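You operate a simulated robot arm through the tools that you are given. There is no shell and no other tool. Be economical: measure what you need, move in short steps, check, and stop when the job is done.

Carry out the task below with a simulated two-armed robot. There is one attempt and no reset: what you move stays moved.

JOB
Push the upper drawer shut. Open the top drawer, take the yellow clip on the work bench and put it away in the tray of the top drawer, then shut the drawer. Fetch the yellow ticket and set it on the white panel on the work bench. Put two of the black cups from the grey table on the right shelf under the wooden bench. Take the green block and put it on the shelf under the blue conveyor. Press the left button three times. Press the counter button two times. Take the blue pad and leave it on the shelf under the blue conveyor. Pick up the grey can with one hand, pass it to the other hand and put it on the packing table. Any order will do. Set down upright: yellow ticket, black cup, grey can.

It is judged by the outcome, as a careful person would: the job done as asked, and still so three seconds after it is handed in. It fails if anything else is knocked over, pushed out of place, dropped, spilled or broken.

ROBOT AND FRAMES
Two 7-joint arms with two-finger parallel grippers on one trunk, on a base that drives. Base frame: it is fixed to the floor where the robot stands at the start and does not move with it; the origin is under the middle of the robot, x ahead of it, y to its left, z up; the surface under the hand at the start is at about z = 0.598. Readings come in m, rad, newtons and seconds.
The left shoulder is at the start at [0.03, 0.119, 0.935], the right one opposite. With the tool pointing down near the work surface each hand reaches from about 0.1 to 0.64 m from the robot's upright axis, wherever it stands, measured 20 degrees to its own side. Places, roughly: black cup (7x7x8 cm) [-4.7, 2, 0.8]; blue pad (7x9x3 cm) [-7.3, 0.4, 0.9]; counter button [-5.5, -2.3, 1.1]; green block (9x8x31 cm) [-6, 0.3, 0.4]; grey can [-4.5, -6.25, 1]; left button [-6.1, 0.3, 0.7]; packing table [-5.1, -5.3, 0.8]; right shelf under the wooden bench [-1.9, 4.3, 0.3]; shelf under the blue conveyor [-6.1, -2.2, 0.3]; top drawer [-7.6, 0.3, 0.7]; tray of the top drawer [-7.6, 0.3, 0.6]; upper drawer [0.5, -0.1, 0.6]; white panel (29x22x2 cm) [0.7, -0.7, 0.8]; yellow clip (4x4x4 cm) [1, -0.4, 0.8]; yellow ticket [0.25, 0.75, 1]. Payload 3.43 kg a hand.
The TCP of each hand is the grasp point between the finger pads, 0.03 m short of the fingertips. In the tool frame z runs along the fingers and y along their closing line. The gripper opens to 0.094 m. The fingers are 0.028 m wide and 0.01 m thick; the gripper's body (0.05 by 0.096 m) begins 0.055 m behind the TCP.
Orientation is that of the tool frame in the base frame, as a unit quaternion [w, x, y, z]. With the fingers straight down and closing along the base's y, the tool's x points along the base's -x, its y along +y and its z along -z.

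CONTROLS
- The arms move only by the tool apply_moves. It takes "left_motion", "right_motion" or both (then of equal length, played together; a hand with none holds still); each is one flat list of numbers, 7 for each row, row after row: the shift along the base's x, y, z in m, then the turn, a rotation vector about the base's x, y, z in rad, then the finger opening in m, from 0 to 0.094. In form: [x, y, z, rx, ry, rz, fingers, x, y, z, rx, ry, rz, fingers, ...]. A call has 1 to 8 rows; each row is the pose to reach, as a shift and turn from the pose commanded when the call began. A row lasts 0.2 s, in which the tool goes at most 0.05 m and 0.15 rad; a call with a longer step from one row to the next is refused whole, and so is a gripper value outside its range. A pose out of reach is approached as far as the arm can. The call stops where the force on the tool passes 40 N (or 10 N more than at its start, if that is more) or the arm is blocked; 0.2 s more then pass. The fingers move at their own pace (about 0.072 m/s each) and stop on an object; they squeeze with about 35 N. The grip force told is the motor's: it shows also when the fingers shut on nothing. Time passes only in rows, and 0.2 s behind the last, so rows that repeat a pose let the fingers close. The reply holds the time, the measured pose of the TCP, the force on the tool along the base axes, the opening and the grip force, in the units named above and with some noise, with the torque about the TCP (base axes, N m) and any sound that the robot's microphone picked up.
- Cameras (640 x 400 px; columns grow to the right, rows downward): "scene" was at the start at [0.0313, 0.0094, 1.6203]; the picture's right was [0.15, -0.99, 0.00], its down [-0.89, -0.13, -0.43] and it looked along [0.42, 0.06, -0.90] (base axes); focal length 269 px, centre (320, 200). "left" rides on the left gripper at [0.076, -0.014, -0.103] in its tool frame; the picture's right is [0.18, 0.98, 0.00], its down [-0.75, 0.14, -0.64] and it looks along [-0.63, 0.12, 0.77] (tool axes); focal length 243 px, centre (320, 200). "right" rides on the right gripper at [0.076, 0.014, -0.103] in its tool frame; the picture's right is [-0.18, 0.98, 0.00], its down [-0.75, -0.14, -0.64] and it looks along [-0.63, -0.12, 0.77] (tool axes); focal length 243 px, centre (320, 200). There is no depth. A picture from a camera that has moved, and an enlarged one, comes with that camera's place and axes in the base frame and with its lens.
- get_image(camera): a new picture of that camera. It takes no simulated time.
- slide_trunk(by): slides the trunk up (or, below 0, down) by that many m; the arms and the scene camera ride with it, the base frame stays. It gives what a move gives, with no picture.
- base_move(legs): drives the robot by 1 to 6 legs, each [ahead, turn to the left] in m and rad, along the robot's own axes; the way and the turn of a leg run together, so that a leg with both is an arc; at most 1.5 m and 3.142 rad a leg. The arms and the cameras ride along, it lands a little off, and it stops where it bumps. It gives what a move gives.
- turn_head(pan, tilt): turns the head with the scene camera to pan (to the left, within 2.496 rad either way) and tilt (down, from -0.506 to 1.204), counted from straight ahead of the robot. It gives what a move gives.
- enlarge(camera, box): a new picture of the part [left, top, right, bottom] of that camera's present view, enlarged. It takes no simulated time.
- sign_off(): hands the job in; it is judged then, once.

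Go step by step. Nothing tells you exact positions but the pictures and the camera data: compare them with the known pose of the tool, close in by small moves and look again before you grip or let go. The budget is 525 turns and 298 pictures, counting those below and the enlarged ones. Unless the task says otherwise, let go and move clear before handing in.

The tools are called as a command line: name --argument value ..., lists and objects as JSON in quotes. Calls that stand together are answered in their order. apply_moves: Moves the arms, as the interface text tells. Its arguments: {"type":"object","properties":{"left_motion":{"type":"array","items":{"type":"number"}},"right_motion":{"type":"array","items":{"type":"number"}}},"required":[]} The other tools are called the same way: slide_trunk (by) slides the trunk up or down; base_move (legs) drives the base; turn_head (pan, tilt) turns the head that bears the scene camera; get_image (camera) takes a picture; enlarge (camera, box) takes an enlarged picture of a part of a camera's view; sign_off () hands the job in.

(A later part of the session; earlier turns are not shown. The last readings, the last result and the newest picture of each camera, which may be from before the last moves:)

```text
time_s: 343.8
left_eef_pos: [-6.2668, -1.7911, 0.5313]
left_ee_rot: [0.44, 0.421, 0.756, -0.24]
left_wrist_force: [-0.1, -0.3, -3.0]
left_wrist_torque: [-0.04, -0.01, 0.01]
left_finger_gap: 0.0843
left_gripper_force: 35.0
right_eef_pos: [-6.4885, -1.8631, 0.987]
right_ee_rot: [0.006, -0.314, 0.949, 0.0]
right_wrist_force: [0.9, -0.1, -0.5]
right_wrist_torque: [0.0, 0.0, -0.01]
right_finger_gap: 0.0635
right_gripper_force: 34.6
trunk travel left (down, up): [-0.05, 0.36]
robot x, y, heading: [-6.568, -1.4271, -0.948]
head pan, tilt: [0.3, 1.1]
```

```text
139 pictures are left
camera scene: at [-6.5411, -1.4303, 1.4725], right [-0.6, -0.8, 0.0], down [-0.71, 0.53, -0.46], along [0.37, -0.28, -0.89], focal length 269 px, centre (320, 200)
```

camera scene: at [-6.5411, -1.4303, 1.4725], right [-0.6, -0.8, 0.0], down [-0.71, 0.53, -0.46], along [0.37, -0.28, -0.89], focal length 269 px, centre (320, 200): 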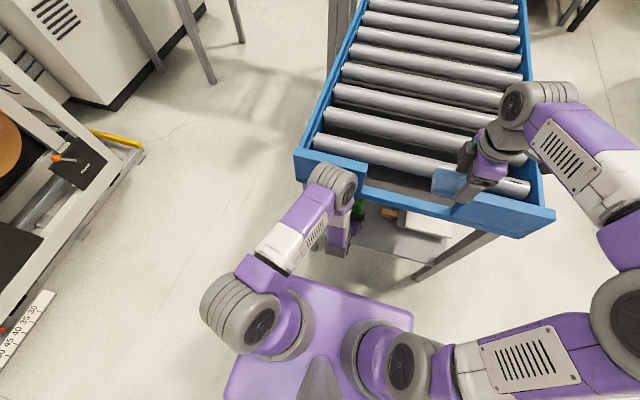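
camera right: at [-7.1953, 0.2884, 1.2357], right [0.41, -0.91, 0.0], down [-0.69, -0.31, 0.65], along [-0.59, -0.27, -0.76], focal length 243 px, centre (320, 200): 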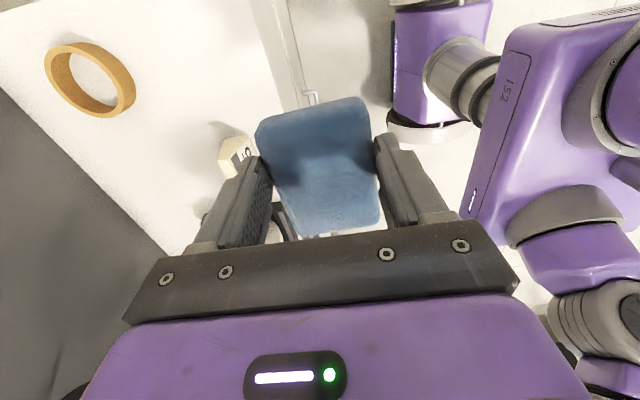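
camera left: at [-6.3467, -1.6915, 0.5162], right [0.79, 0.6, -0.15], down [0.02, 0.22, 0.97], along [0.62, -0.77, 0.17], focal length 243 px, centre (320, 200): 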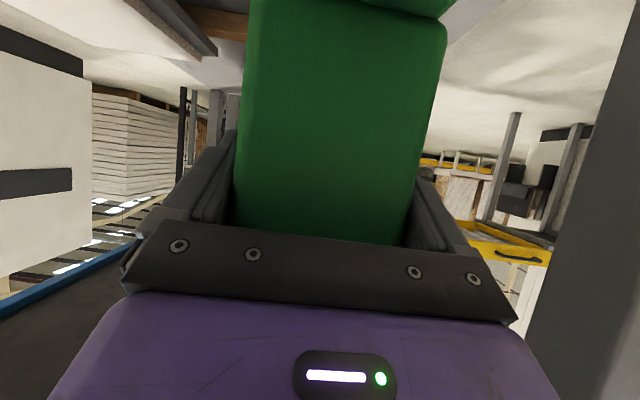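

apply_moves --left_motion '[0.006, -0.008, -0.01, 0, 0, 0, 0.05, 0.012, -0.016, -0.02, 0, 0, 0, 0.05, 0.018, -0.024, -0.03, 0, 0, 0, 0.05, 0.023, -0.033, -0.035, 0, 0, 0, 0.05]'

get_image --camera "scene"

```text
time_s: 344.8
left_eef_pos: [-6.2465, -1.8254, 0.4986]
left_ee_rot: [0.44, 0.422, 0.756, -0.239]
left_wrist_force: [-0.5, -0.9, -3.1]
left_wrist_torque: [-0.05, 0.02, 0.01]
left_finger_gap: 0.0846
left_gripper_force: 34.5
right_eef_pos: [-6.4888, -1.8609, 0.9878]
right_ee_rot: [0.007, -0.314, 0.949, -0.002]
right_wrist_force: [-0.4, -0.1, 0.1]
right_wrist_torque: [0.01, 0.02, 0.02]
right_finger_gap: 0.0636
right_gripper_force: 35.5
trunk travel left (down, up): [-0.05, 0.36]
robot x, y, heading: [-6.5703, -1.4249, -0.946]
head pan, tilt: [0.3, 1.1]
```

```text
138 pictures are left
camera scene: at [-6.5432, -1.4272, 1.4728], right [-0.6, -0.8, 0.0], down [-0.71, 0.53, -0.46], along [0.37, -0.28, -0.89], focal length 269 px, centre (320, 200)
```

scene: 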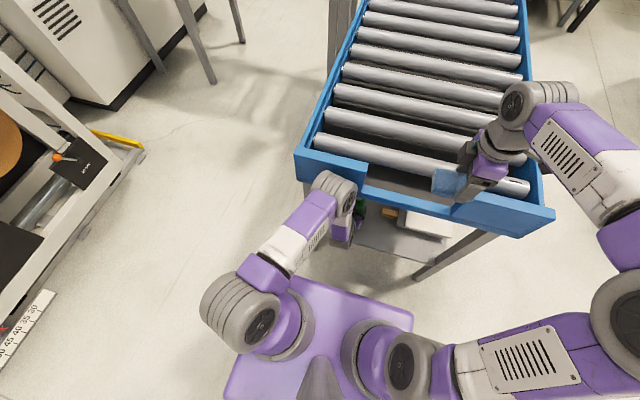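

It moved freely. I go 2.5 cm further in, then lower to the shelf.

apply_moves --left_motion '[0.007, -0.01, -0.003, 0, 0, 0, 0.05, 0.014, -0.02, -0.006, 0, 0, 0, 0.05, 0.014, -0.02, -0.014, 0, 0, 0, 0.05, 0.014, -0.02, -0.022, 0, 0, 0, 0.05, 0.014, -0.02, -0.03, 0, 0, 0, 0.05, 0.014, -0.02, -0.038, 0, 0, 0, 0.05]'

get_image --camera "left"

```text
time_s: 346.2
left_eef_pos: [-6.2267, -1.8508, 0.4618]
left_ee_rot: [0.445, 0.419, 0.754, -0.24]
left_wrist_force: [3.2, -1.8, 25.6]
left_wrist_torque: [-0.19, 0.63, -0.03]
left_finger_gap: 0.0844
left_gripper_force: 34.6
right_eef_pos: [-6.4871, -1.8678, 0.9849]
right_ee_rot: [0.006, -0.314, 0.95, 0.001]
right_wrist_force: [0.0, -0.6, -0.5]
right_wrist_torque: [0.0, -0.01, 0.01]
right_finger_gap: 0.0634
right_gripper_force: 35.3
trunk travel left (down, up): [-0.05, 0.36]
robot x, y, heading: [-6.5679, -1.431, -0.949]
head pan, tilt: [0.3, 1.1]
```

```text
137 pictures are left
camera left: at [-6.306, -1.7525, 0.444], right [0.78, 0.6, -0.15], down [0.01, 0.23, 0.97], along [0.62, -0.76, 0.18], focal length 243 px, centre (320, 200)
```

left: 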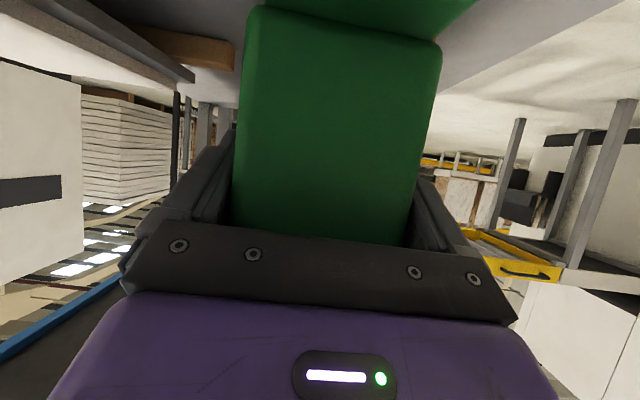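

Resting on the shelf, ~6 cm inside the edge. I ease and release.

apply_moves --left_motion '[0, 0, 0.002, 0, 0, 0, 0.082, 0, 0, 0.002, 0, 0, 0, 0.088, 0, 0, 0.002, 0, 0, 0, 0.094, 0, 0, 0.002, 0, 0, 0, 0.094]'

get_image --camera "left"

get_image --camera "scene"

```text
time_s: 347.2
left_eef_pos: [-6.2299, -1.8471, 0.4562]
left_ee_rot: [0.438, 0.422, 0.758, -0.236]
left_wrist_force: [0.4, 1.4, 0.0]
left_wrist_torque: [0.0, -0.02, 0.01]
left_finger_gap: 0.094
left_gripper_force: 0.1
right_eef_pos: [-6.4844, -1.8694, 0.9832]
right_ee_rot: [0.005, -0.315, 0.949, 0.003]
right_wrist_force: [0.4, 0.1, -0.5]
right_wrist_torque: [-0.02, 0.01, -0.02]
right_finger_gap: 0.0637
right_gripper_force: 34.4
trunk travel left (down, up): [-0.05, 0.36]
robot x, y, heading: [-6.5695, -1.4263, -0.953]
head pan, tilt: [0.3, 1.1]
```

```text
136 pictures are left
camera left: at [-6.3094, -1.7479, 0.4414], right [0.78, 0.6, -0.15], down [0.02, 0.22, 0.98], along [0.62, -0.77, 0.16], focal length 243 px, centre (320, 200)
```

left: 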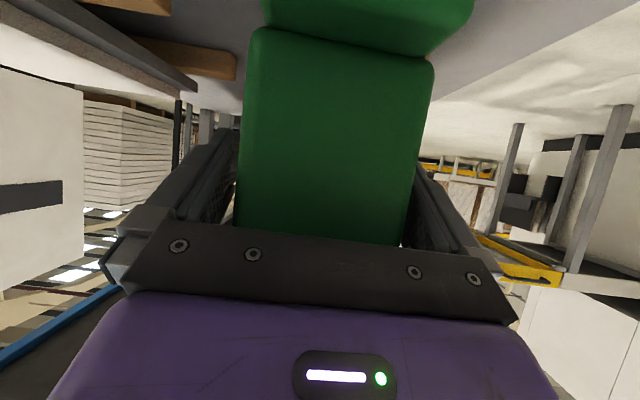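

```text
135 pictures are left
camera scene: at [-6.5351, -1.4403, 1.4722], right [-0.6, -0.8, 0.0], down [-0.71, 0.54, -0.45], along [0.36, -0.27, -0.89], focal length 269 px, centre (320, 200)
```

scene: 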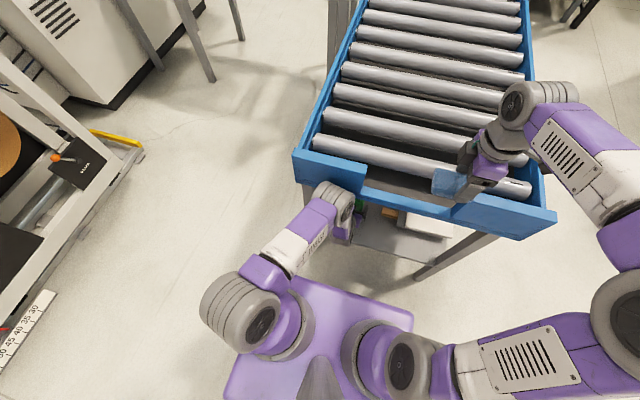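

Released and standing. I withdraw straight along the hand's own axis.

apply_moves --left_motion '[-0.011, 0.017, 0, 0, 0, 0, 0.094, -0.027, 0.042, 0, 0, 0, 0, 0.094, -0.043, 0.067, 0, 0, 0, 0, 0.094, -0.06, 0.093, 0.0, 0, 0, 0, 0.094, -0.07, 0.11, 0.0, 0, 0, 0, 0.094]'

get_image --camera "left"

```text
time_s: 348.4
left_eef_pos: [-6.3073, -1.7404, 0.4581]
left_ee_rot: [0.439, 0.422, 0.758, -0.234]
left_wrist_force: [0.1, -0.1, 0.0]
left_wrist_torque: [0.0, -0.03, 0.02]
left_finger_gap: 0.0939
left_gripper_force: 0.0
left hand out of reach, approached as far as the arm can: row 3, 4, 5
right_eef_pos: [-6.4858, -1.8688, 0.9828]
right_ee_rot: [0.005, -0.315, 0.949, 0.003]
right_wrist_force: [0.1, -0.5, -0.7]
right_wrist_torque: [-0.02, 0.02, 0.04]
right_finger_gap: 0.0635
right_gripper_force: 34.7
trunk travel left (down, up): [-0.05, 0.36]
robot x, y, heading: [-6.569, -1.424, -0.948]
head pan, tilt: [0.3, 1.1]
```

```text
134 pictures are left
camera left: at [-6.3865, -1.6419, 0.4435], right [0.78, 0.61, -0.14], down [0.01, 0.21, 0.98], along [0.62, -0.77, 0.16], focal length 243 px, centre (320, 200)
```

left: 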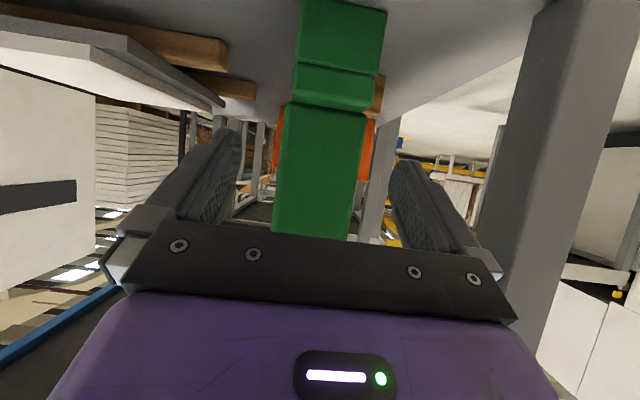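

The block stands on the shelf. Now I back up 25 cm, bring the left hand upright again and prepare the right hand with the pad.

base_move --legs '[[-0.25, 0]]'

apply_moves --left_motion '[0, 0, 0.04, 0.11, 0.078, 0, 0.08, 0, 0, 0.08, 0.22, 0.156, 0, 0.08, 0, 0, 0.125, 0.33, 0.234, 0, 0.06, 0, 0.0, 0.17, 0.44, 0.312, 0, 0.06, 0, 0, 0.215, 0.55, 0.39, 0, 0.06, 0, 0, 0.26, 0.66, 0.468, 0, 0.06, 0.02, 0.01, 0.305, 0.77, 0.546, 0, 0.06, 0.04, 0.02, 0.35, 0.855, 0.61, 0, 0.06]'

turn_head --pan -0.1 --tilt 0.85

get_image --camera "scene"

```text
time_s: 350.2
left_eef_pos: [-6.4547, -1.5358, 0.4589]
left_ee_rot: [0.439, 0.421, 0.759, -0.233]
left_wrist_force: [-0.1, 0.6, -0.2]
left_wrist_torque: [0.01, -0.04, 0.01]
left_finger_gap: 0.0941
left_gripper_force: 0.0
right_eef_pos: [-6.6313, -1.6641, 0.9832]
right_ee_rot: [0.006, -0.317, 0.949, 0.002]
right_wrist_force: [-0.1, -0.3, -0.3]
right_wrist_torque: [-0.01, -0.01, 0.02]
right_finger_gap: 0.0636
right_gripper_force: 34.6
trunk travel left (down, up): [-0.05, 0.36]
robot x, y, heading: [-6.7172, -1.2193, -0.94]
head pan, tilt: [0.3, 1.1]
```

```text
refused: row 7 steps farther than a row can; nothing moved
```

```text
time_s: 351.1
left_eef_pos: [-6.4528, -1.5365, 0.4583]
left_ee_rot: [0.439, 0.421, 0.759, -0.233]
left_wrist_force: [0.0, -0.1, 0.4]
left_wrist_torque: [0.01, 0.01, 0.0]
left_finger_gap: 0.0941
left_gripper_force: 0.0
right_eef_pos: [-6.6313, -1.6664, 0.9822]
right_ee_rot: [0.004, -0.316, 0.949, 0.003]
right_wrist_force: [-0.2, 0.0, -1.4]
right_wrist_torque: [-0.02, 0.01, 0.02]
right_finger_gap: 0.0639
right_gripper_force: 35.3
trunk travel left (down, up): [-0.05, 0.36]
robot x, y, heading: [-6.7184, -1.2238, -0.939]
head pan, tilt: [-0.099, 0.85]
```

```text
133 pictures are left
camera scene: at [-6.6939, -1.2656, 1.4899], right [-0.86, -0.5, 0.0], down [-0.38, 0.65, -0.66], along [0.33, -0.57, -0.75], focal length 269 px, centre (320, 200)
```

scene: 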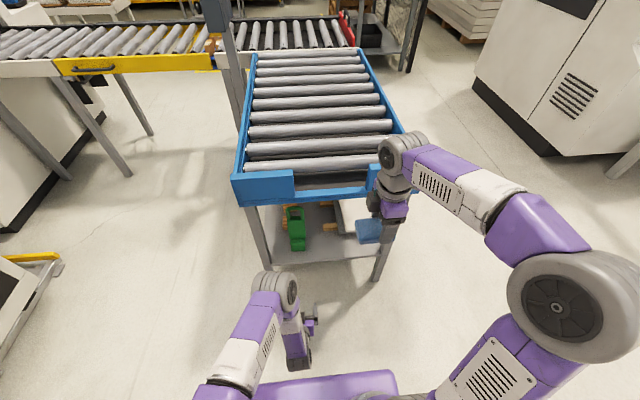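

apply_moves --left_motion '[0, 0, 0.04, 0.11, 0.078, 0, 0.08, 0, 0, 0.08, 0.22, 0.156, 0, 0.08, 0, 0, 0.12, 0.33, 0.234, 0, 0.06, 0, 0.0, 0.16, 0.44, 0.312, 0, 0.06, 0, 0, 0.2, 0.55, 0.39, 0, 0.06, 0, 0, 0.24, 0.66, 0.468, 0, 0.06, 0.015, 0.01, 0.28, 0.77, 0.546, 0, 0.06, 0.03, 0.02, 0.32, 0.855, 0.61, 0, 0.06]'

slide_trunk --by -0.05

apply_moves --right_motion '[-0.01, 0.015, -0.045, 0, 0, 0, 0.03, -0.03, 0.04, -0.08, 0, 0, 0, 0.03, -0.05, 0.07, -0.11, 0, 0, 0, 0.03, -0.06, 0.085, -0.15, 0, 0, 0, 0.03, -0.06, 0.085, -0.195, 0, 0, 0, 0.03, -0.06, 0.085, -0.24, 0, 0, 0, 0.03, -0.06, 0.085, -0.285, 0, 0, 0, 0.03, -0.06, 0.085, -0.33, 0, 0, 0, 0.03]'

get_image --camera "scene"

```text
time_s: 352.9
left_eef_pos: [-6.4251, -1.5183, 0.7796]
left_ee_rot: [-0.014, 0.476, 0.879, -0.016]
left_wrist_force: [0.6, 0.1, -0.6]
left_wrist_torque: [0.02, -0.02, 0.04]
left_finger_gap: 0.06
left_gripper_force: 0.2
right_eef_pos: [-6.6311, -1.6645, 0.9826]
right_ee_rot: [0.005, -0.316, 0.949, 0.002]
right_wrist_force: [0.0, 0.6, 0.5]
right_wrist_torque: [0.02, -0.03, -0.02]
right_finger_gap: 0.0636
right_gripper_force: 35.2
trunk travel left (down, up): [-0.05, 0.36]
robot x, y, heading: [-6.7153, -1.2204, -0.943]
head pan, tilt: [-0.099, 0.85]
```

```text
time_s: 353.8
left_eef_pos: [-6.4261, -1.5173, 0.7293]
left_ee_rot: [-0.013, 0.476, 0.879, -0.015]
left_wrist_force: [-0.5, 0.4, 0.1]
left_wrist_torque: [0.0, -0.01, -0.01]
left_finger_gap: 0.0597
left_gripper_force: 0.1
right_eef_pos: [-6.6314, -1.666, 0.9332]
right_ee_rot: [0.005, -0.316, 0.949, 0.002]
right_wrist_force: [-0.2, 0.4, 0.7]
right_wrist_torque: [-0.03, -0.05, -0.02]
right_finger_gap: 0.0639
right_gripper_force: 34.9
trunk travel left (down, up): [0.0, 0.41]
robot x, y, heading: [-6.7151, -1.2263, -0.946]
head pan, tilt: [-0.099, 0.85]
```

```text
time_s: 355.6
left_eef_pos: [-6.4249, -1.5166, 0.7288]
left_ee_rot: [-0.012, 0.474, 0.88, -0.015]
left_wrist_force: [-0.2, -0.3, 0.8]
left_wrist_torque: [-0.03, 0.01, -0.03]
left_finger_gap: 0.0601
left_gripper_force: 0.0
right_eef_pos: [-6.6896, -1.5784, 0.6039]
right_ee_rot: [0.005, -0.316, 0.949, 0.004]
right_wrist_force: [-1.3, -0.1, -0.3]
right_wrist_torque: [-0.04, 0.02, 0.02]
right_finger_gap: 0.0636
right_gripper_force: 35.5
trunk travel left (down, up): [0.0, 0.41]
robot x, y, heading: [-6.717, -1.2222, -0.942]
head pan, tilt: [-0.099, 0.85]
```

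```text
132 pictures are left
camera scene: at [-6.693, -1.2654, 1.4399], right [-0.86, -0.5, 0.0], down [-0.38, 0.65, -0.66], along [0.33, -0.57, -0.75], focal length 269 px, centre (320, 200)
```

scene: 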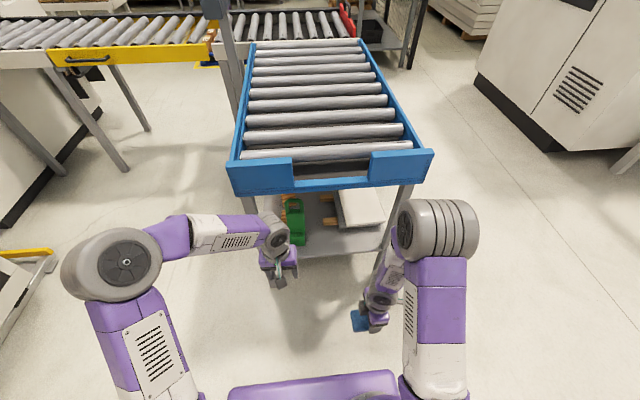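

apply_moves --right_motion '[0.02, 0.013, -0.04, 0, 0, 0, 0.03, 0.04, 0.027, -0.08, 0, 0, 0, 0.03, 0.06, 0.04, -0.11, 0, 0, 0, 0.03, 0.07, 0.05, -0.15, 0, 0, 0, 0.03, 0.07, 0.05, -0.19, 0, 0, 0, 0.03, 0.07, 0.05, -0.225, 0, 0, 0, 0.03]'

get_image --camera "scene"

get_image --camera "right"

```text
time_s: 357.0
left_eef_pos: [-6.4247, -1.5165, 0.7289]
left_ee_rot: [-0.013, 0.476, 0.879, -0.015]
left_wrist_force: [0.4, 0.6, -0.5]
left_wrist_torque: [0.0, 0.04, 0.0]
left_finger_gap: 0.0599
left_gripper_force: 0.0
right_eef_pos: [-6.6205, -1.5287, 0.3778]
right_ee_rot: [0.005, -0.315, 0.949, 0.002]
right_wrist_force: [0.0, -0.4, -0.1]
right_wrist_torque: [-0.01, 0.04, 0.0]
right_finger_gap: 0.0637
right_gripper_force: 35.1
trunk travel left (down, up): [0.0, 0.41]
robot x, y, heading: [-6.7124, -1.2203, -0.939]
head pan, tilt: [-0.099, 0.85]
```

```text
131 pictures are left
camera scene: at [-6.694, -1.2658, 1.4399], right [-0.86, -0.5, 0.0], down [-0.38, 0.65, -0.66], along [0.33, -0.57, -0.75], focal length 269 px, centre (320, 200)
```

scene: 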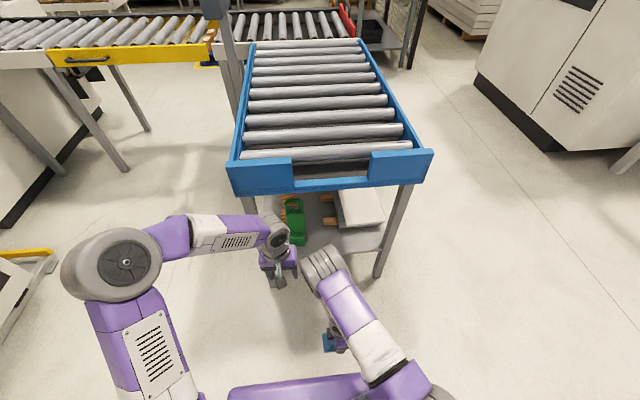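

```text
130 pictures are left
camera right: at [-6.6901, -1.5635, 0.4807], right [-0.44, 0.9, 0.0], down [0.68, 0.33, 0.65], along [0.58, 0.29, -0.76], focal length 243 px, centre (320, 200)
```

right: 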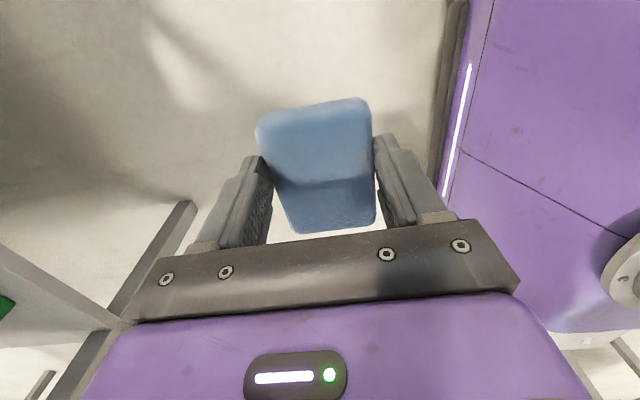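

apply_moves --right_motion '[0.026, -0.037, 0, 0, 0, 0, 0.03, 0.052, -0.073, 0, 0, 0, 0, 0.03, 0.078, -0.11, 0, 0, 0, 0, 0.03, 0.104, -0.147, 0, 0, 0, 0, 0.03, 0.13, -0.183, 0, 0, 0, 0, 0.03, 0.152, -0.215, 0.005, 0, 0, 0, 0.03]'

get_image --camera "scene"

get_image --camera "right"

```text
time_s: 358.4
left_eef_pos: [-6.4243, -1.5171, 0.7297]
left_ee_rot: [-0.013, 0.475, 0.88, -0.015]
left_wrist_force: [-0.6, 0.6, -0.8]
left_wrist_torque: [0.0, 0.0, 0.02]
left_finger_gap: 0.0599
left_gripper_force: 0.2
right_eef_pos: [-6.4701, -1.7453, 0.3779]
right_ee_rot: [0.005, -0.317, 0.948, 0.004]
right_wrist_force: [0.6, -0.7, -0.5]
right_wrist_torque: [0.03, 0.02, 0.01]
right_finger_gap: 0.0636
right_gripper_force: 35.0
trunk travel left (down, up): [0.0, 0.41]
robot x, y, heading: [-6.7186, -1.2216, -0.942]
head pan, tilt: [-0.099, 0.85]
```

```text
129 pictures are left
camera scene: at [-6.6938, -1.2656, 1.4399], right [-0.86, -0.5, 0.0], down [-0.38, 0.65, -0.66], along [0.33, -0.57, -0.75], focal length 269 px, centre (320, 200)
```

scene: 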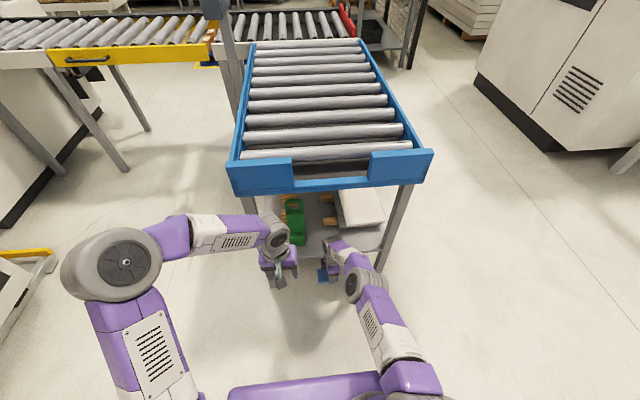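

```text
128 pictures are left
camera right: at [-6.5402, -1.7803, 0.4809], right [-0.44, 0.9, 0.01], down [0.68, 0.33, 0.65], along [0.58, 0.29, -0.76], focal length 243 px, centre (320, 200)
```

right: 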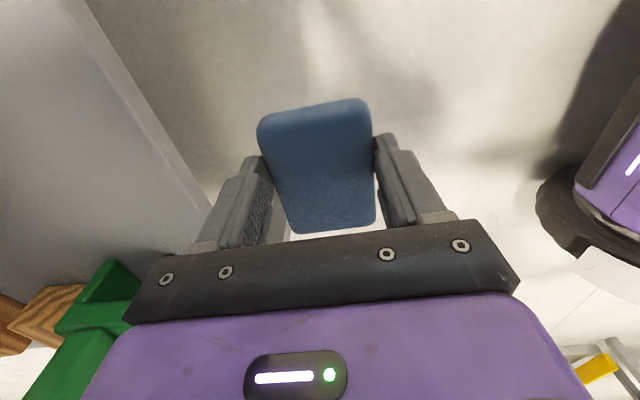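

The arm configuration is good (hand ahead, under frame height). I move over the shelf edge.

apply_moves --right_motion '[0.022, -0.031, 0, 0, 0, 0, 0.03, 0.044, -0.062, 0, 0, 0, 0, 0.03, 0.066, -0.093, 0, 0, 0, 0, 0.03, 0.088, -0.124, 0, 0, 0, 0, 0.03, 0.11, -0.155, 0, 0, 0, 0, 0.03]'

get_image --camera "scene"

get_image --camera "right"

```text
time_s: 359.6
left_eef_pos: [-6.4246, -1.5175, 0.7293]
left_ee_rot: [-0.013, 0.475, 0.879, -0.015]
left_wrist_force: [-0.4, 0.0, 0.3]
left_wrist_torque: [-0.04, -0.02, 0.03]
left_finger_gap: 0.06
left_gripper_force: 0.1
right_eef_pos: [-6.4657, -1.78, 0.4261]
right_ee_rot: [0.005, -0.315, 0.949, 0.003]
right_wrist_force: [0.6, 0.3, 0.8]
right_wrist_torque: [-0.02, -0.03, -0.01]
right_finger_gap: 0.0638
right_gripper_force: 35.5
right hand out of reach, approached as far as the arm can: row 1, 2, 3, 4, 5
trunk travel left (down, up): [0.0, 0.41]
robot x, y, heading: [-6.7144, -1.2227, -0.944]
head pan, tilt: [-0.099, 0.85]
```

```text
127 pictures are left
camera scene: at [-6.6939, -1.2657, 1.4399], right [-0.86, -0.5, 0.0], down [-0.38, 0.65, -0.66], along [0.33, -0.57, -0.75], focal length 269 px, centre (320, 200)
```

scene: 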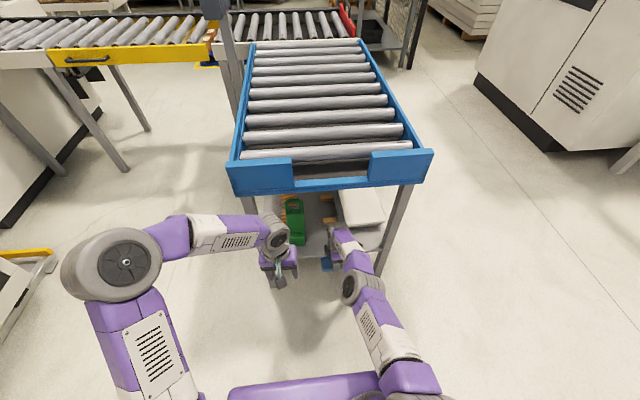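

```text
126 pictures are left
camera right: at [-6.5371, -1.8156, 0.5281], right [-0.44, 0.9, 0.01], down [0.68, 0.33, 0.65], along [0.58, 0.29, -0.76], focal length 243 px, centre (320, 200)
```

right: 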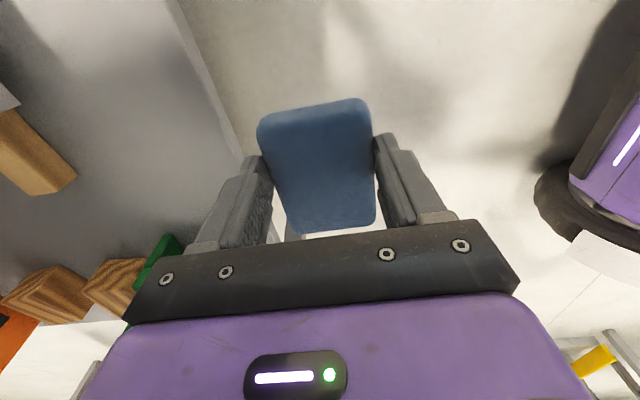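

base_move --legs '[[0.155, 0]]'

get_image --camera "right"

get_image --camera "scene"

```text
time_s: 361.0
left_eef_pos: [-6.3361, -1.6415, 0.73]
left_ee_rot: [-0.013, 0.476, 0.879, -0.015]
left_wrist_force: [0.1, -0.6, 0.0]
left_wrist_torque: [0.05, 0.01, 0.01]
left_finger_gap: 0.0602
left_gripper_force: 0.0
right_eef_pos: [-6.3792, -1.9065, 0.4251]
right_ee_rot: [0.004, -0.316, 0.949, 0.003]
right_wrist_force: [-0.6, -0.8, 0.3]
right_wrist_torque: [0.0, 0.04, 0.01]
right_finger_gap: 0.0637
right_gripper_force: 35.4
trunk travel left (down, up): [0.0, 0.41]
robot x, y, heading: [-6.6218, -1.3466, -0.943]
head pan, tilt: [-0.099, 0.85]
```

```text
125 pictures are left
camera right: at [-6.4482, -1.9402, 0.5279], right [-0.44, 0.9, 0.01], down [0.68, 0.33, 0.65], along [0.58, 0.29, -0.76], focal length 243 px, centre (320, 200)
```

right: 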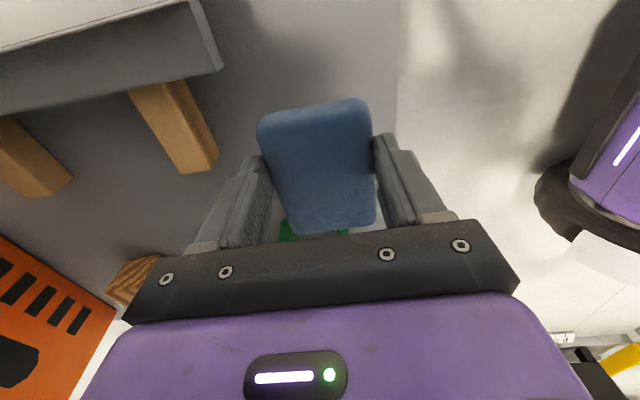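

```text
124 pictures are left
camera scene: at [-6.6039, -1.3903, 1.4399], right [-0.86, -0.5, 0.0], down [-0.38, 0.65, -0.66], along [0.33, -0.57, -0.75], focal length 269 px, centre (320, 200)
```

scene: 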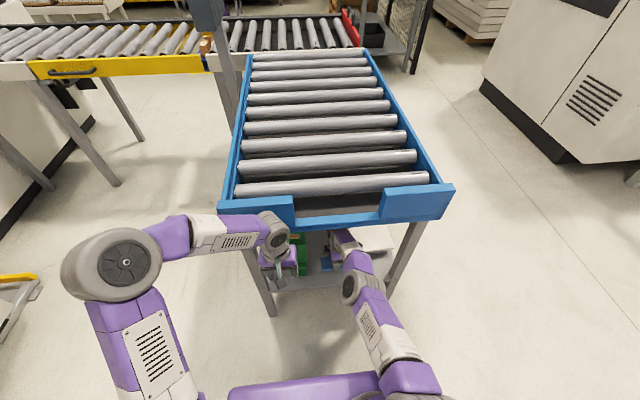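

Pad is over the shelf, 7 cm inside. I shift 3 cm left for clearance and lower to contact.

apply_moves --right_motion '[0.012, 0.008, -0.01, 0, 0, 0, 0.03, 0.0245, 0.0174, -0.03, 0, 0, 0, 0.03, 0.0245, 0.0174, -0.05, 0, 0, 0, 0.03, 0.0245, 0.0174, -0.06, 0, 0, 0, 0.03]'

get_image --camera "right"

```text
time_s: 362.0
left_eef_pos: [-6.3357, -1.6422, 0.7287]
left_ee_rot: [-0.013, 0.476, 0.879, -0.015]
left_wrist_force: [0.2, 0.2, -0.5]
left_wrist_torque: [0.0, -0.01, 0.01]
left_finger_gap: 0.0599
left_gripper_force: 0.1
right_eef_pos: [-6.3753, -1.8708, 0.3804]
right_ee_rot: [0.004, -0.315, 0.949, 0.002]
right_wrist_force: [-0.3, -0.8, -0.6]
right_wrist_torque: [0.03, -0.01, 0.0]
right_finger_gap: 0.0636
right_gripper_force: 34.9
right hand out of reach, approached as far as the arm can: row 1, 2, 3, 4
trunk travel left (down, up): [0.0, 0.41]
robot x, y, heading: [-6.6307, -1.3511, -0.946]
head pan, tilt: [-0.099, 0.85]
```

```text
123 pictures are left
camera right: at [-6.4449, -1.9044, 0.4838], right [-0.44, 0.9, 0.0], down [0.68, 0.33, 0.65], along [0.58, 0.29, -0.76], focal length 243 px, centre (320, 200)
```

right: 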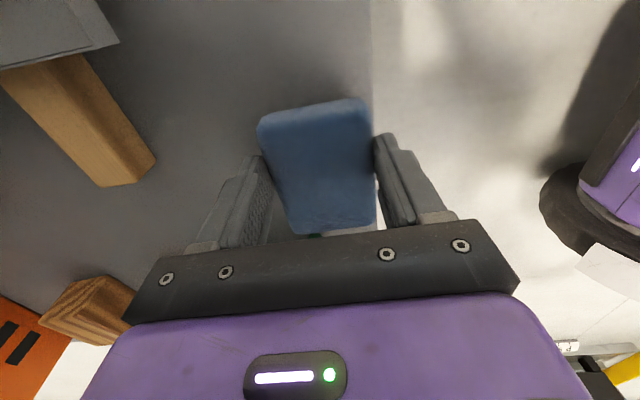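

Arm pulled back a bit at its limit; the base goes forward 6 cm more.

base_move --legs '[[0.06, 0]]'

apply_moves --right_motion '[0, 0, -0.012, 0, 0, 0, 0.03, 0, 0, -0.022, 0, 0, 0, 0.03, 0, 0, -0.03, 0, 0, 0, 0.03, 0, 0, -0.037, 0, 0, 0, 0.03, 0, 0, -0.044, 0, 0, 0, 0.03]'

get_image --camera "right"

```text
time_s: 362.9
left_eef_pos: [-6.3173, -1.668, 0.7287]
left_ee_rot: [-0.018, 0.474, 0.88, -0.008]
left_wrist_force: [-1.3, 3.0, 0.2]
left_wrist_torque: [-0.17, -0.12, 0.04]
left_finger_gap: 0.0599
left_gripper_force: 0.1
right_eef_pos: [-6.3524, -1.9014, 0.3787]
right_ee_rot: [0.004, -0.315, 0.949, 0.003]
right_wrist_force: [0.3, 0.6, -0.2]
right_wrist_torque: [-0.04, 0.01, 0.02]
right_finger_gap: 0.0637
right_gripper_force: 35.1
trunk travel left (down, up): [0.0, 0.41]
robot x, y, heading: [-6.5998, -1.3826, -0.947]
head pan, tilt: [-0.099, 0.85]
stopped in leg 1: the force on the tool passed its limit at 97 N (the readings are from after the stop); the commanded pose is now the measured one
```

```text
time_s: 364.1
left_eef_pos: [-6.3169, -1.6669, 0.7304]
left_ee_rot: [-0.018, 0.474, 0.88, -0.009]
left_wrist_force: [-0.1, 0.1, 0.6]
left_wrist_torque: [0.02, -0.02, -0.01]
left_finger_gap: 0.0599
left_gripper_force: 0.2
right_eef_pos: [-6.3602, -1.8969, 0.3636]
right_ee_rot: [0.004, -0.314, 0.95, -0.003]
right_wrist_force: [-5.8, -4.0, 37.2]
right_wrist_torque: [0.21, 0.04, -0.03]
right_finger_gap: 0.0638
right_gripper_force: 35.1
right hand out of reach, approached as far as the arm can: row 1, 2, 3, 4, 5
trunk travel left (down, up): [0.0, 0.41]
robot x, y, heading: [-6.6057, -1.3822, -0.946]
head pan, tilt: [-0.099, 0.85]
```

```text
122 pictures are left
camera right: at [-6.4304, -1.93, 0.466], right [-0.44, 0.9, -0.01], down [0.68, 0.34, 0.65], along [0.59, 0.28, -0.76], focal length 243 px, centre (320, 200)
```

right: 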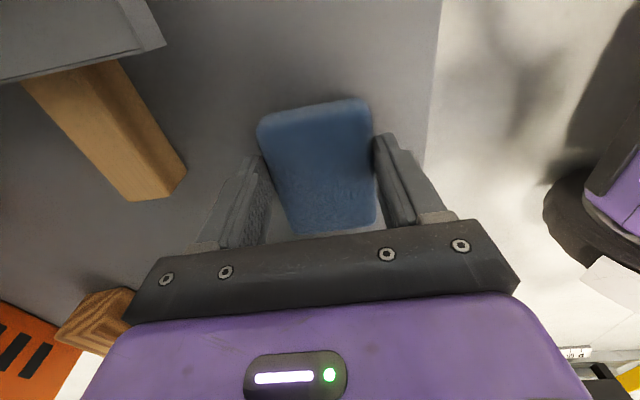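

The pad is on the shelf (contact). I release, rise slightly, and then back out.

apply_moves --right_motion '[0, 0, 0.002, 0, 0, 0, 0.07, 0, 0, 0.002, 0, 0, 0, 0.085, 0, 0, 0.002, 0, 0, 0, 0.09, 0, 0, 0.015, 0, 0, 0, 0.09, 0, 0, 0.03, 0, 0, 0, 0.09, 0, 0, 0.045, 0, 0, 0, 0.09, 0, 0, 0.055, 0, 0, 0, 0.09]'

get_image --camera "right"

```text
time_s: 365.7
left_eef_pos: [-6.3172, -1.6686, 0.7296]
left_ee_rot: [-0.018, 0.474, 0.88, -0.007]
left_wrist_force: [-1.4, 2.8, 1.6]
left_wrist_torque: [-0.34, -0.18, 0.05]
left_finger_gap: 0.0603
left_gripper_force: 0.0
right_eef_pos: [-6.3632, -1.8847, 0.4033]
right_ee_rot: [0.002, -0.315, 0.949, 0.01]
right_wrist_force: [-0.1, 0.3, 0.1]
right_wrist_torque: [0.02, -0.05, 0.01]
right_finger_gap: 0.09
right_gripper_force: 0.1
right hand out of reach, approached as far as the arm can: row 4
trunk travel left (down, up): [0.0, 0.41]
robot x, y, heading: [-6.6049, -1.3807, -0.95]
head pan, tilt: [-0.099, 0.85]
```

```text
121 pictures are left
camera right: at [-6.432, -1.9205, 0.5065], right [-0.44, 0.9, 0.02], down [0.69, 0.32, 0.65], along [0.57, 0.3, -0.76], focal length 243 px, centre (320, 200)
```

right: 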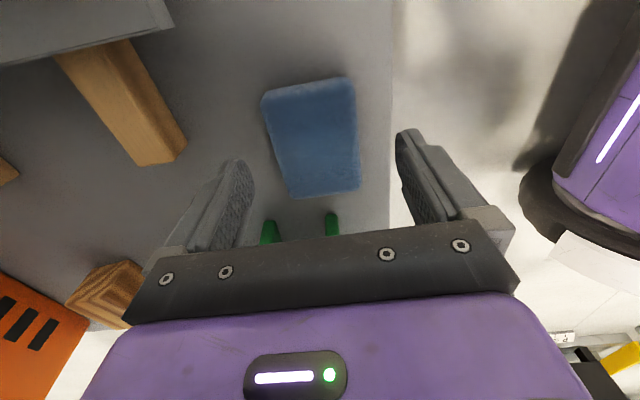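

apply_moves --right_motion '[0, 0, 0.012, 0, 0, 0, 0.09, 0, 0, 0.024, 0, 0, 0, 0.09, 0, 0, 0.03, 0, 0, 0, 0.09]'

base_move --legs '[[-0.35, 0]]'

get_image --camera "scene"

```text
time_s: 366.7
left_eef_pos: [-6.3178, -1.6677, 0.7303]
left_ee_rot: [-0.02, 0.476, 0.879, -0.006]
left_wrist_force: [0.8, -0.3, -0.3]
left_wrist_torque: [0.0, 0.06, -0.04]
left_finger_gap: 0.0599
left_gripper_force: 0.0
right_eef_pos: [-6.3827, -1.8508, 0.3954]
right_ee_rot: [-0.013, -0.323, 0.945, 0.05]
right_wrist_force: [-0.7, 0.6, 0.3]
right_wrist_torque: [-0.01, 0.02, 0.0]
right_finger_gap: 0.0899
right_gripper_force: 0.1
trunk travel left (down, up): [0.0, 0.41]
robot x, y, heading: [-6.6049, -1.3799, -0.948]
head pan, tilt: [-0.099, 0.85]
stopped in row 3 (right hand): the arm was blocked; the commanded pose is now the measured one
```

```text
time_s: 369.0
left_eef_pos: [-6.5242, -1.3823, 0.7288]
left_ee_rot: [-0.02, 0.478, 0.878, -0.007]
left_wrist_force: [-0.2, -0.4, 0.4]
left_wrist_torque: [0.03, -0.02, 0.0]
left_finger_gap: 0.0602
left_gripper_force: 0.0
right_eef_pos: [-6.5865, -1.5675, 0.3974]
right_ee_rot: [-0.012, -0.321, 0.946, 0.047]
right_wrist_force: [-1.0, -0.4, -0.9]
right_wrist_torque: [-0.02, 0.0, -0.03]
right_finger_gap: 0.0902
right_gripper_force: 0.1
trunk travel left (down, up): [0.0, 0.41]
robot x, y, heading: [-6.8067, -1.0928, -0.948]
head pan, tilt: [-0.099, 0.85]
```

```text
120 pictures are left
camera scene: at [-6.7871, -1.1348, 1.4399], right [-0.87, -0.49, 0.0], down [-0.37, 0.65, -0.66], along [0.33, -0.57, -0.75], focal length 269 px, centre (320, 200)
```

scene: 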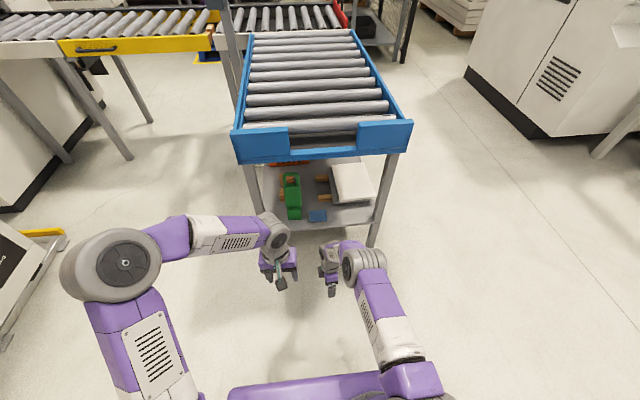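

enlarge --camera "scene" --box '[220, 120, 420, 245]'

```text
3.20 times, centred on (320, 182) of scene
camera zoom: at [-6.7871, -1.1348, 1.4399], right [-0.87, -0.49, 0.0], down [-0.37, 0.65, -0.66], along [0.33, -0.57, -0.75], focal length 860 px, centre (320, 256)
```

zoom: 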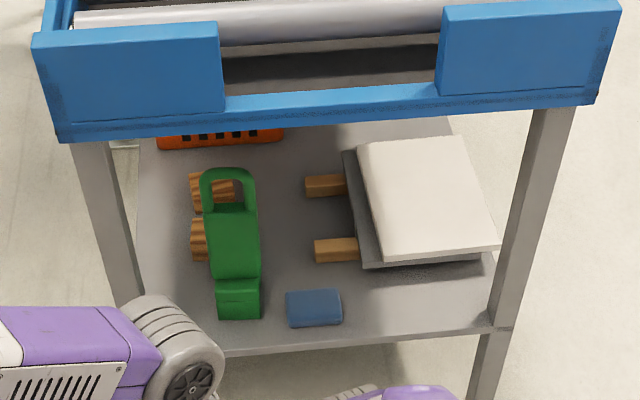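

Both items lie well on the shelf. I raise the trunk and hands to travel height, then look for the counter.

slide_trunk --by 0.2

apply_moves --left_motion '[0, 0, 0.04, 0, 0, 0, 0.03, 0, 0, 0.08, 0, 0, 0, 0, 0, 0, 0.12, 0, 0, 0, 0, 0, 0, 0.16, 0, 0, 0, 0, 0, 0, 0.18, 0, 0, 0, 0, 0, 0, 0.18, 0, 0, 0, 0, 0, 0, 0.18, 0, 0, 0, 0, 0, 0, 0.18, 0, 0, 0, 0]' --right_motion '[0, 0, 0.045, 0, 0, 0, 0.08, 0, 0, 0.09, 0, 0, 0, 0.08, 0, 0, 0.135, 0, 0, 0, 0.08, 0, 0, 0.18, 0, 0, 0, 0.08, 0, 0, 0.225, 0, 0, 0, 0.08, 0, 0, 0.27, 0, 0, 0, 0.08, 0, 0, 0.315, 0, 0, 0, 0.08, -0.04, 0.0, 0.34, 0, 0, 0, 0.08]'

turn_head --pan 0.25 --tilt 0.45

get_image --camera "scene"

```text
time_s: 371.2
left_eef_pos: [-6.5243, -1.3834, 0.9271]
left_ee_rot: [-0.019, 0.477, 0.878, -0.007]
left_wrist_force: [0.5, 0.2, -0.1]
left_wrist_torque: [0.01, 0.03, 0.02]
left_finger_gap: 0.0601
left_gripper_force: 0.0
right_eef_pos: [-6.5872, -1.5671, 0.5976]
right_ee_rot: [-0.011, -0.321, 0.946, 0.047]
right_wrist_force: [0.6, 0.6, -0.3]
right_wrist_torque: [0.0, 0.01, -0.01]
right_finger_gap: 0.09
right_gripper_force: 0.0
trunk travel left (down, up): [-0.2, 0.21]
robot x, y, heading: [-6.8079, -1.0908, -0.953]
head pan, tilt: [-0.099, 0.85]
```

```text
time_s: 373.0
left_eef_pos: [-6.5292, -1.3818, 1.1094]
left_ee_rot: [-0.02, 0.478, 0.878, -0.008]
left_wrist_force: [-0.8, -0.7, -0.2]
left_wrist_torque: [-0.01, -0.03, -0.01]
left_finger_gap: 0.0
left_gripper_force: 32.8
right_eef_pos: [-6.6295, -1.564, 0.9385]
right_ee_rot: [-0.011, -0.321, 0.946, 0.047]
right_wrist_force: [-0.9, 0.0, 0.7]
right_wrist_torque: [0.01, -0.03, -0.03]
right_finger_gap: 0.0803
right_gripper_force: 0.0
trunk travel left (down, up): [-0.2, 0.21]
robot x, y, heading: [-6.814, -1.0922, -0.951]
head pan, tilt: [-0.099, 0.85]
```

```text
time_s: 373.8
left_eef_pos: [-6.5277, -1.3821, 1.1101]
left_ee_rot: [-0.02, 0.477, 0.879, -0.007]
left_wrist_force: [0.7, 0.6, -0.5]
left_wrist_torque: [-0.03, 0.0, 0.01]
left_finger_gap: 0.0001
left_gripper_force: 33.6
right_eef_pos: [-6.6288, -1.5645, 0.9374]
right_ee_rot: [-0.011, -0.321, 0.946, 0.047]
right_wrist_force: [0.6, -0.3, 0.8]
right_wrist_torque: [0.05, -0.01, 0.0]
right_finger_gap: 0.0801
right_gripper_force: 0.0
trunk travel left (down, up): [-0.2, 0.21]
robot x, y, heading: [-6.8102, -1.0939, -0.955]
head pan, tilt: [0.25, 0.45]
```

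```text
118 pictures are left
camera scene: at [-6.7557, -1.1267, 1.6743], right [-0.65, -0.76, 0.0], down [-0.33, 0.28, -0.9], along [0.69, -0.58, -0.44], focal length 269 px, centre (320, 200)
```

scene: 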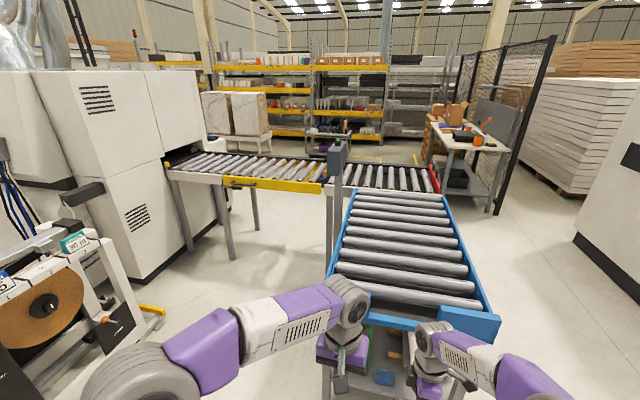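

enlarge --camera "scene" --box '[290, 120, 400, 220]'

```text
4.00 times, centred on (345, 170) of scene
camera zoom: at [-6.7557, -1.1267, 1.6743], right [-0.65, -0.76, 0.0], down [-0.33, 0.28, -0.9], along [0.69, -0.58, -0.44], focal length 1075 px, centre (220, 320)
```

zoom: 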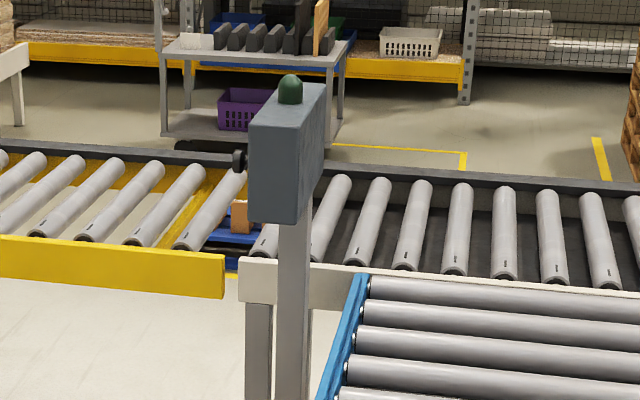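

The counter box stands on a post at (-5.4,-2.42), its front apparently facing +w. I drive around to the open floor on that side.

base_move --legs '[[0, 1.57], [0.85, 0], [0, -1.57], [0.9, 0]]'

turn_head --pan -0.5 --tilt 0.45

get_image --camera "scene"

```text
time_s: 390.3
left_eef_pos: [-5.2595, -1.5746, 1.1094]
left_ee_rot: [-0.02, 0.452, 0.892, -0.008]
left_wrist_force: [0.3, -0.3, 0.0]
left_wrist_torque: [0.0, 0.01, 0.0]
left_finger_gap: 0.0002
left_gripper_force: 33.0
right_eef_pos: [-5.3495, -1.7643, 0.9369]
right_ee_rot: [-0.012, -0.347, 0.937, 0.046]
right_wrist_force: [-0.6, 0.1, 0.2]
right_wrist_torque: [-0.02, 0.01, -0.03]
right_finger_gap: 0.08
right_gripper_force: 0.0
trunk travel left (down, up): [-0.2, 0.21]
robot x, y, heading: [-5.5571, -1.2996, -0.893]
head pan, tilt: [0.25, 0.45]
```

```text
time_s: 391.4
left_eef_pos: [-5.2602, -1.576, 1.1088]
left_ee_rot: [-0.02, 0.452, 0.892, -0.007]
left_wrist_force: [-0.2, -0.8, -0.1]
left_wrist_torque: [-0.02, -0.02, 0.03]
left_finger_gap: 0.0
left_gripper_force: 33.0
right_eef_pos: [-5.3502, -1.7644, 0.9368]
right_ee_rot: [-0.012, -0.348, 0.936, 0.046]
right_wrist_force: [-0.7, 0.2, 0.3]
right_wrist_torque: [-0.03, 0.01, 0.01]
right_finger_gap: 0.0801
right_gripper_force: 0.1
trunk travel left (down, up): [-0.2, 0.21]
robot x, y, heading: [-5.5571, -1.3039, -0.895]
head pan, tilt: [-0.499, 0.45]
```

```text
116 pictures are left
camera scene: at [-5.5596, -1.3689, 1.6744], right [-0.98, -0.17, 0.0], down [-0.08, 0.43, -0.9], along [0.16, -0.89, -0.44], focal length 269 px, centre (320, 200)
```

scene: 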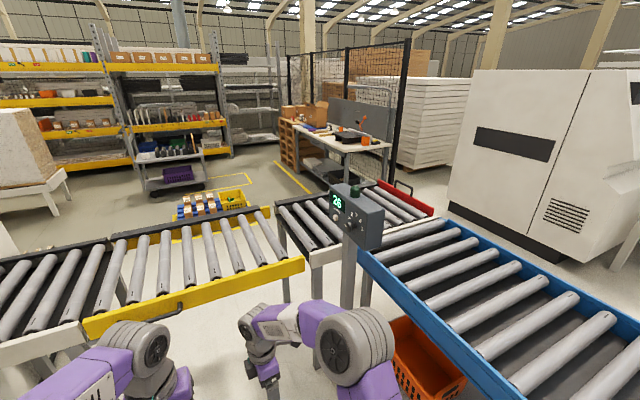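

enlarge --camera "scene" --box '[300, 160, 420, 280]'

```text
3.33 times, centred on (360, 220) of scene
camera zoom: at [-5.5596, -1.3689, 1.6744], right [-0.98, -0.17, 0.0], down [-0.08, 0.43, -0.9], along [0.16, -0.89, -0.44], focal length 896 px, centre (187, 133)
```

zoom: 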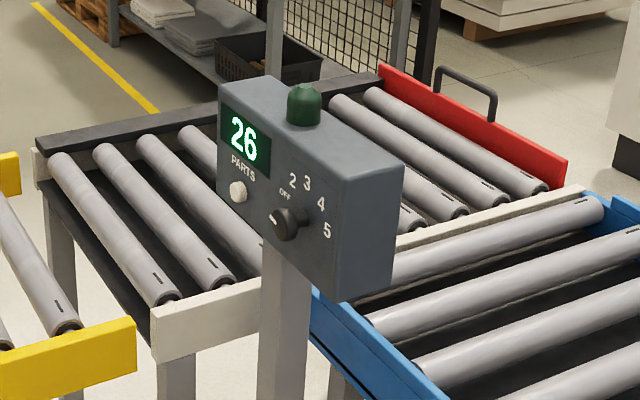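

The counter shows 26 with a white button at about (-5.447,-2.35,1.11), face toward +w. I raise and close the right hand, then move up.

apply_moves --right_motion '[0, 0, 0.045, 0.0, 0.0, 0, 0.04, 0, 0, 0.09, 0, 0, 0, 0, 0, 0, 0.135, 0, 0, 0, 0, 0, 0, 0.18, 0, 0, 0, 0, 0, 0, 0.225, 0, 0, 0, 0, 0, 0, 0.27, 0, 0, 0, 0]'

base_move --legs '[[0, -0.2], [0.5, 0], [0, -0.46]]'

turn_head --pan -0.3 --tilt 0.7

get_image --camera "scene"

```text
time_s: 392.8
left_eef_pos: [-5.2594, -1.5752, 1.1092]
left_ee_rot: [-0.019, 0.453, 0.891, -0.007]
left_wrist_force: [-0.1, 0.8, 0.0]
left_wrist_torque: [0.0, 0.02, -0.02]
left_finger_gap: 0.0
left_gripper_force: 32.9
right_eef_pos: [-5.3495, -1.7623, 1.2073]
right_ee_rot: [-0.012, -0.347, 0.937, 0.046]
right_wrist_force: [0.2, 0.9, 0.5]
right_wrist_torque: [-0.02, 0.01, 0.0]
right_finger_gap: 0.0002
right_gripper_force: 32.2
trunk travel left (down, up): [-0.2, 0.21]
robot x, y, heading: [-5.5577, -1.3063, -0.898]
head pan, tilt: [-0.499, 0.45]
```

```text
time_s: 397.8
left_eef_pos: [-5.2678, -2.1474, 1.1093]
left_ee_rot: [-0.021, 0.721, 0.692, -0.001]
left_wrist_force: [0.2, 0.1, -0.6]
left_wrist_torque: [-0.04, -0.01, 0.01]
left_finger_gap: 0.0
left_gripper_force: 33.3
right_eef_pos: [-5.4549, -2.2386, 1.2069]
right_ee_rot: [0.004, -0.021, 0.999, 0.048]
right_wrist_force: [0.0, 0.6, -0.2]
right_wrist_torque: [-0.01, -0.01, -0.02]
right_finger_gap: 0.0
right_gripper_force: 33.3
trunk travel left (down, up): [-0.2, 0.21]
robot x, y, heading: [-5.3294, -1.7464, -1.571]
head pan, tilt: [-0.499, 0.45]
```

```text
time_s: 398.6
left_eef_pos: [-5.2662, -2.1462, 1.1089]
left_ee_rot: [-0.022, 0.721, 0.693, -0.001]
left_wrist_force: [-0.1, 0.0, 0.6]
left_wrist_torque: [-0.01, -0.02, -0.04]
left_finger_gap: 0.0002
left_gripper_force: 33.1
right_eef_pos: [-5.4528, -2.2362, 1.2068]
right_ee_rot: [0.004, -0.02, 0.999, 0.048]
right_wrist_force: [-0.5, 0.4, -0.7]
right_wrist_torque: [0.0, 0.03, 0.0]
right_finger_gap: 0.0001
right_gripper_force: 32.7
trunk travel left (down, up): [-0.2, 0.21]
robot x, y, heading: [-5.3305, -1.7486, -1.564]
head pan, tilt: [-0.3, 0.7]
```

```text
114 pictures are left
camera scene: at [-5.3546, -1.7984, 1.6522], right [-0.96, 0.29, 0.0], down [0.19, 0.62, -0.77], along [-0.22, -0.73, -0.64], focal length 269 px, centre (320, 200)
```

scene: 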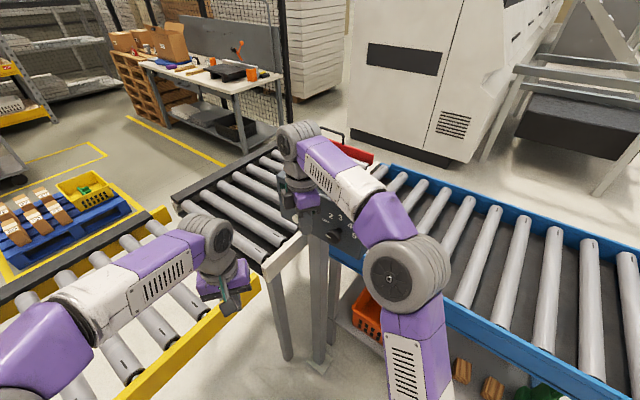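

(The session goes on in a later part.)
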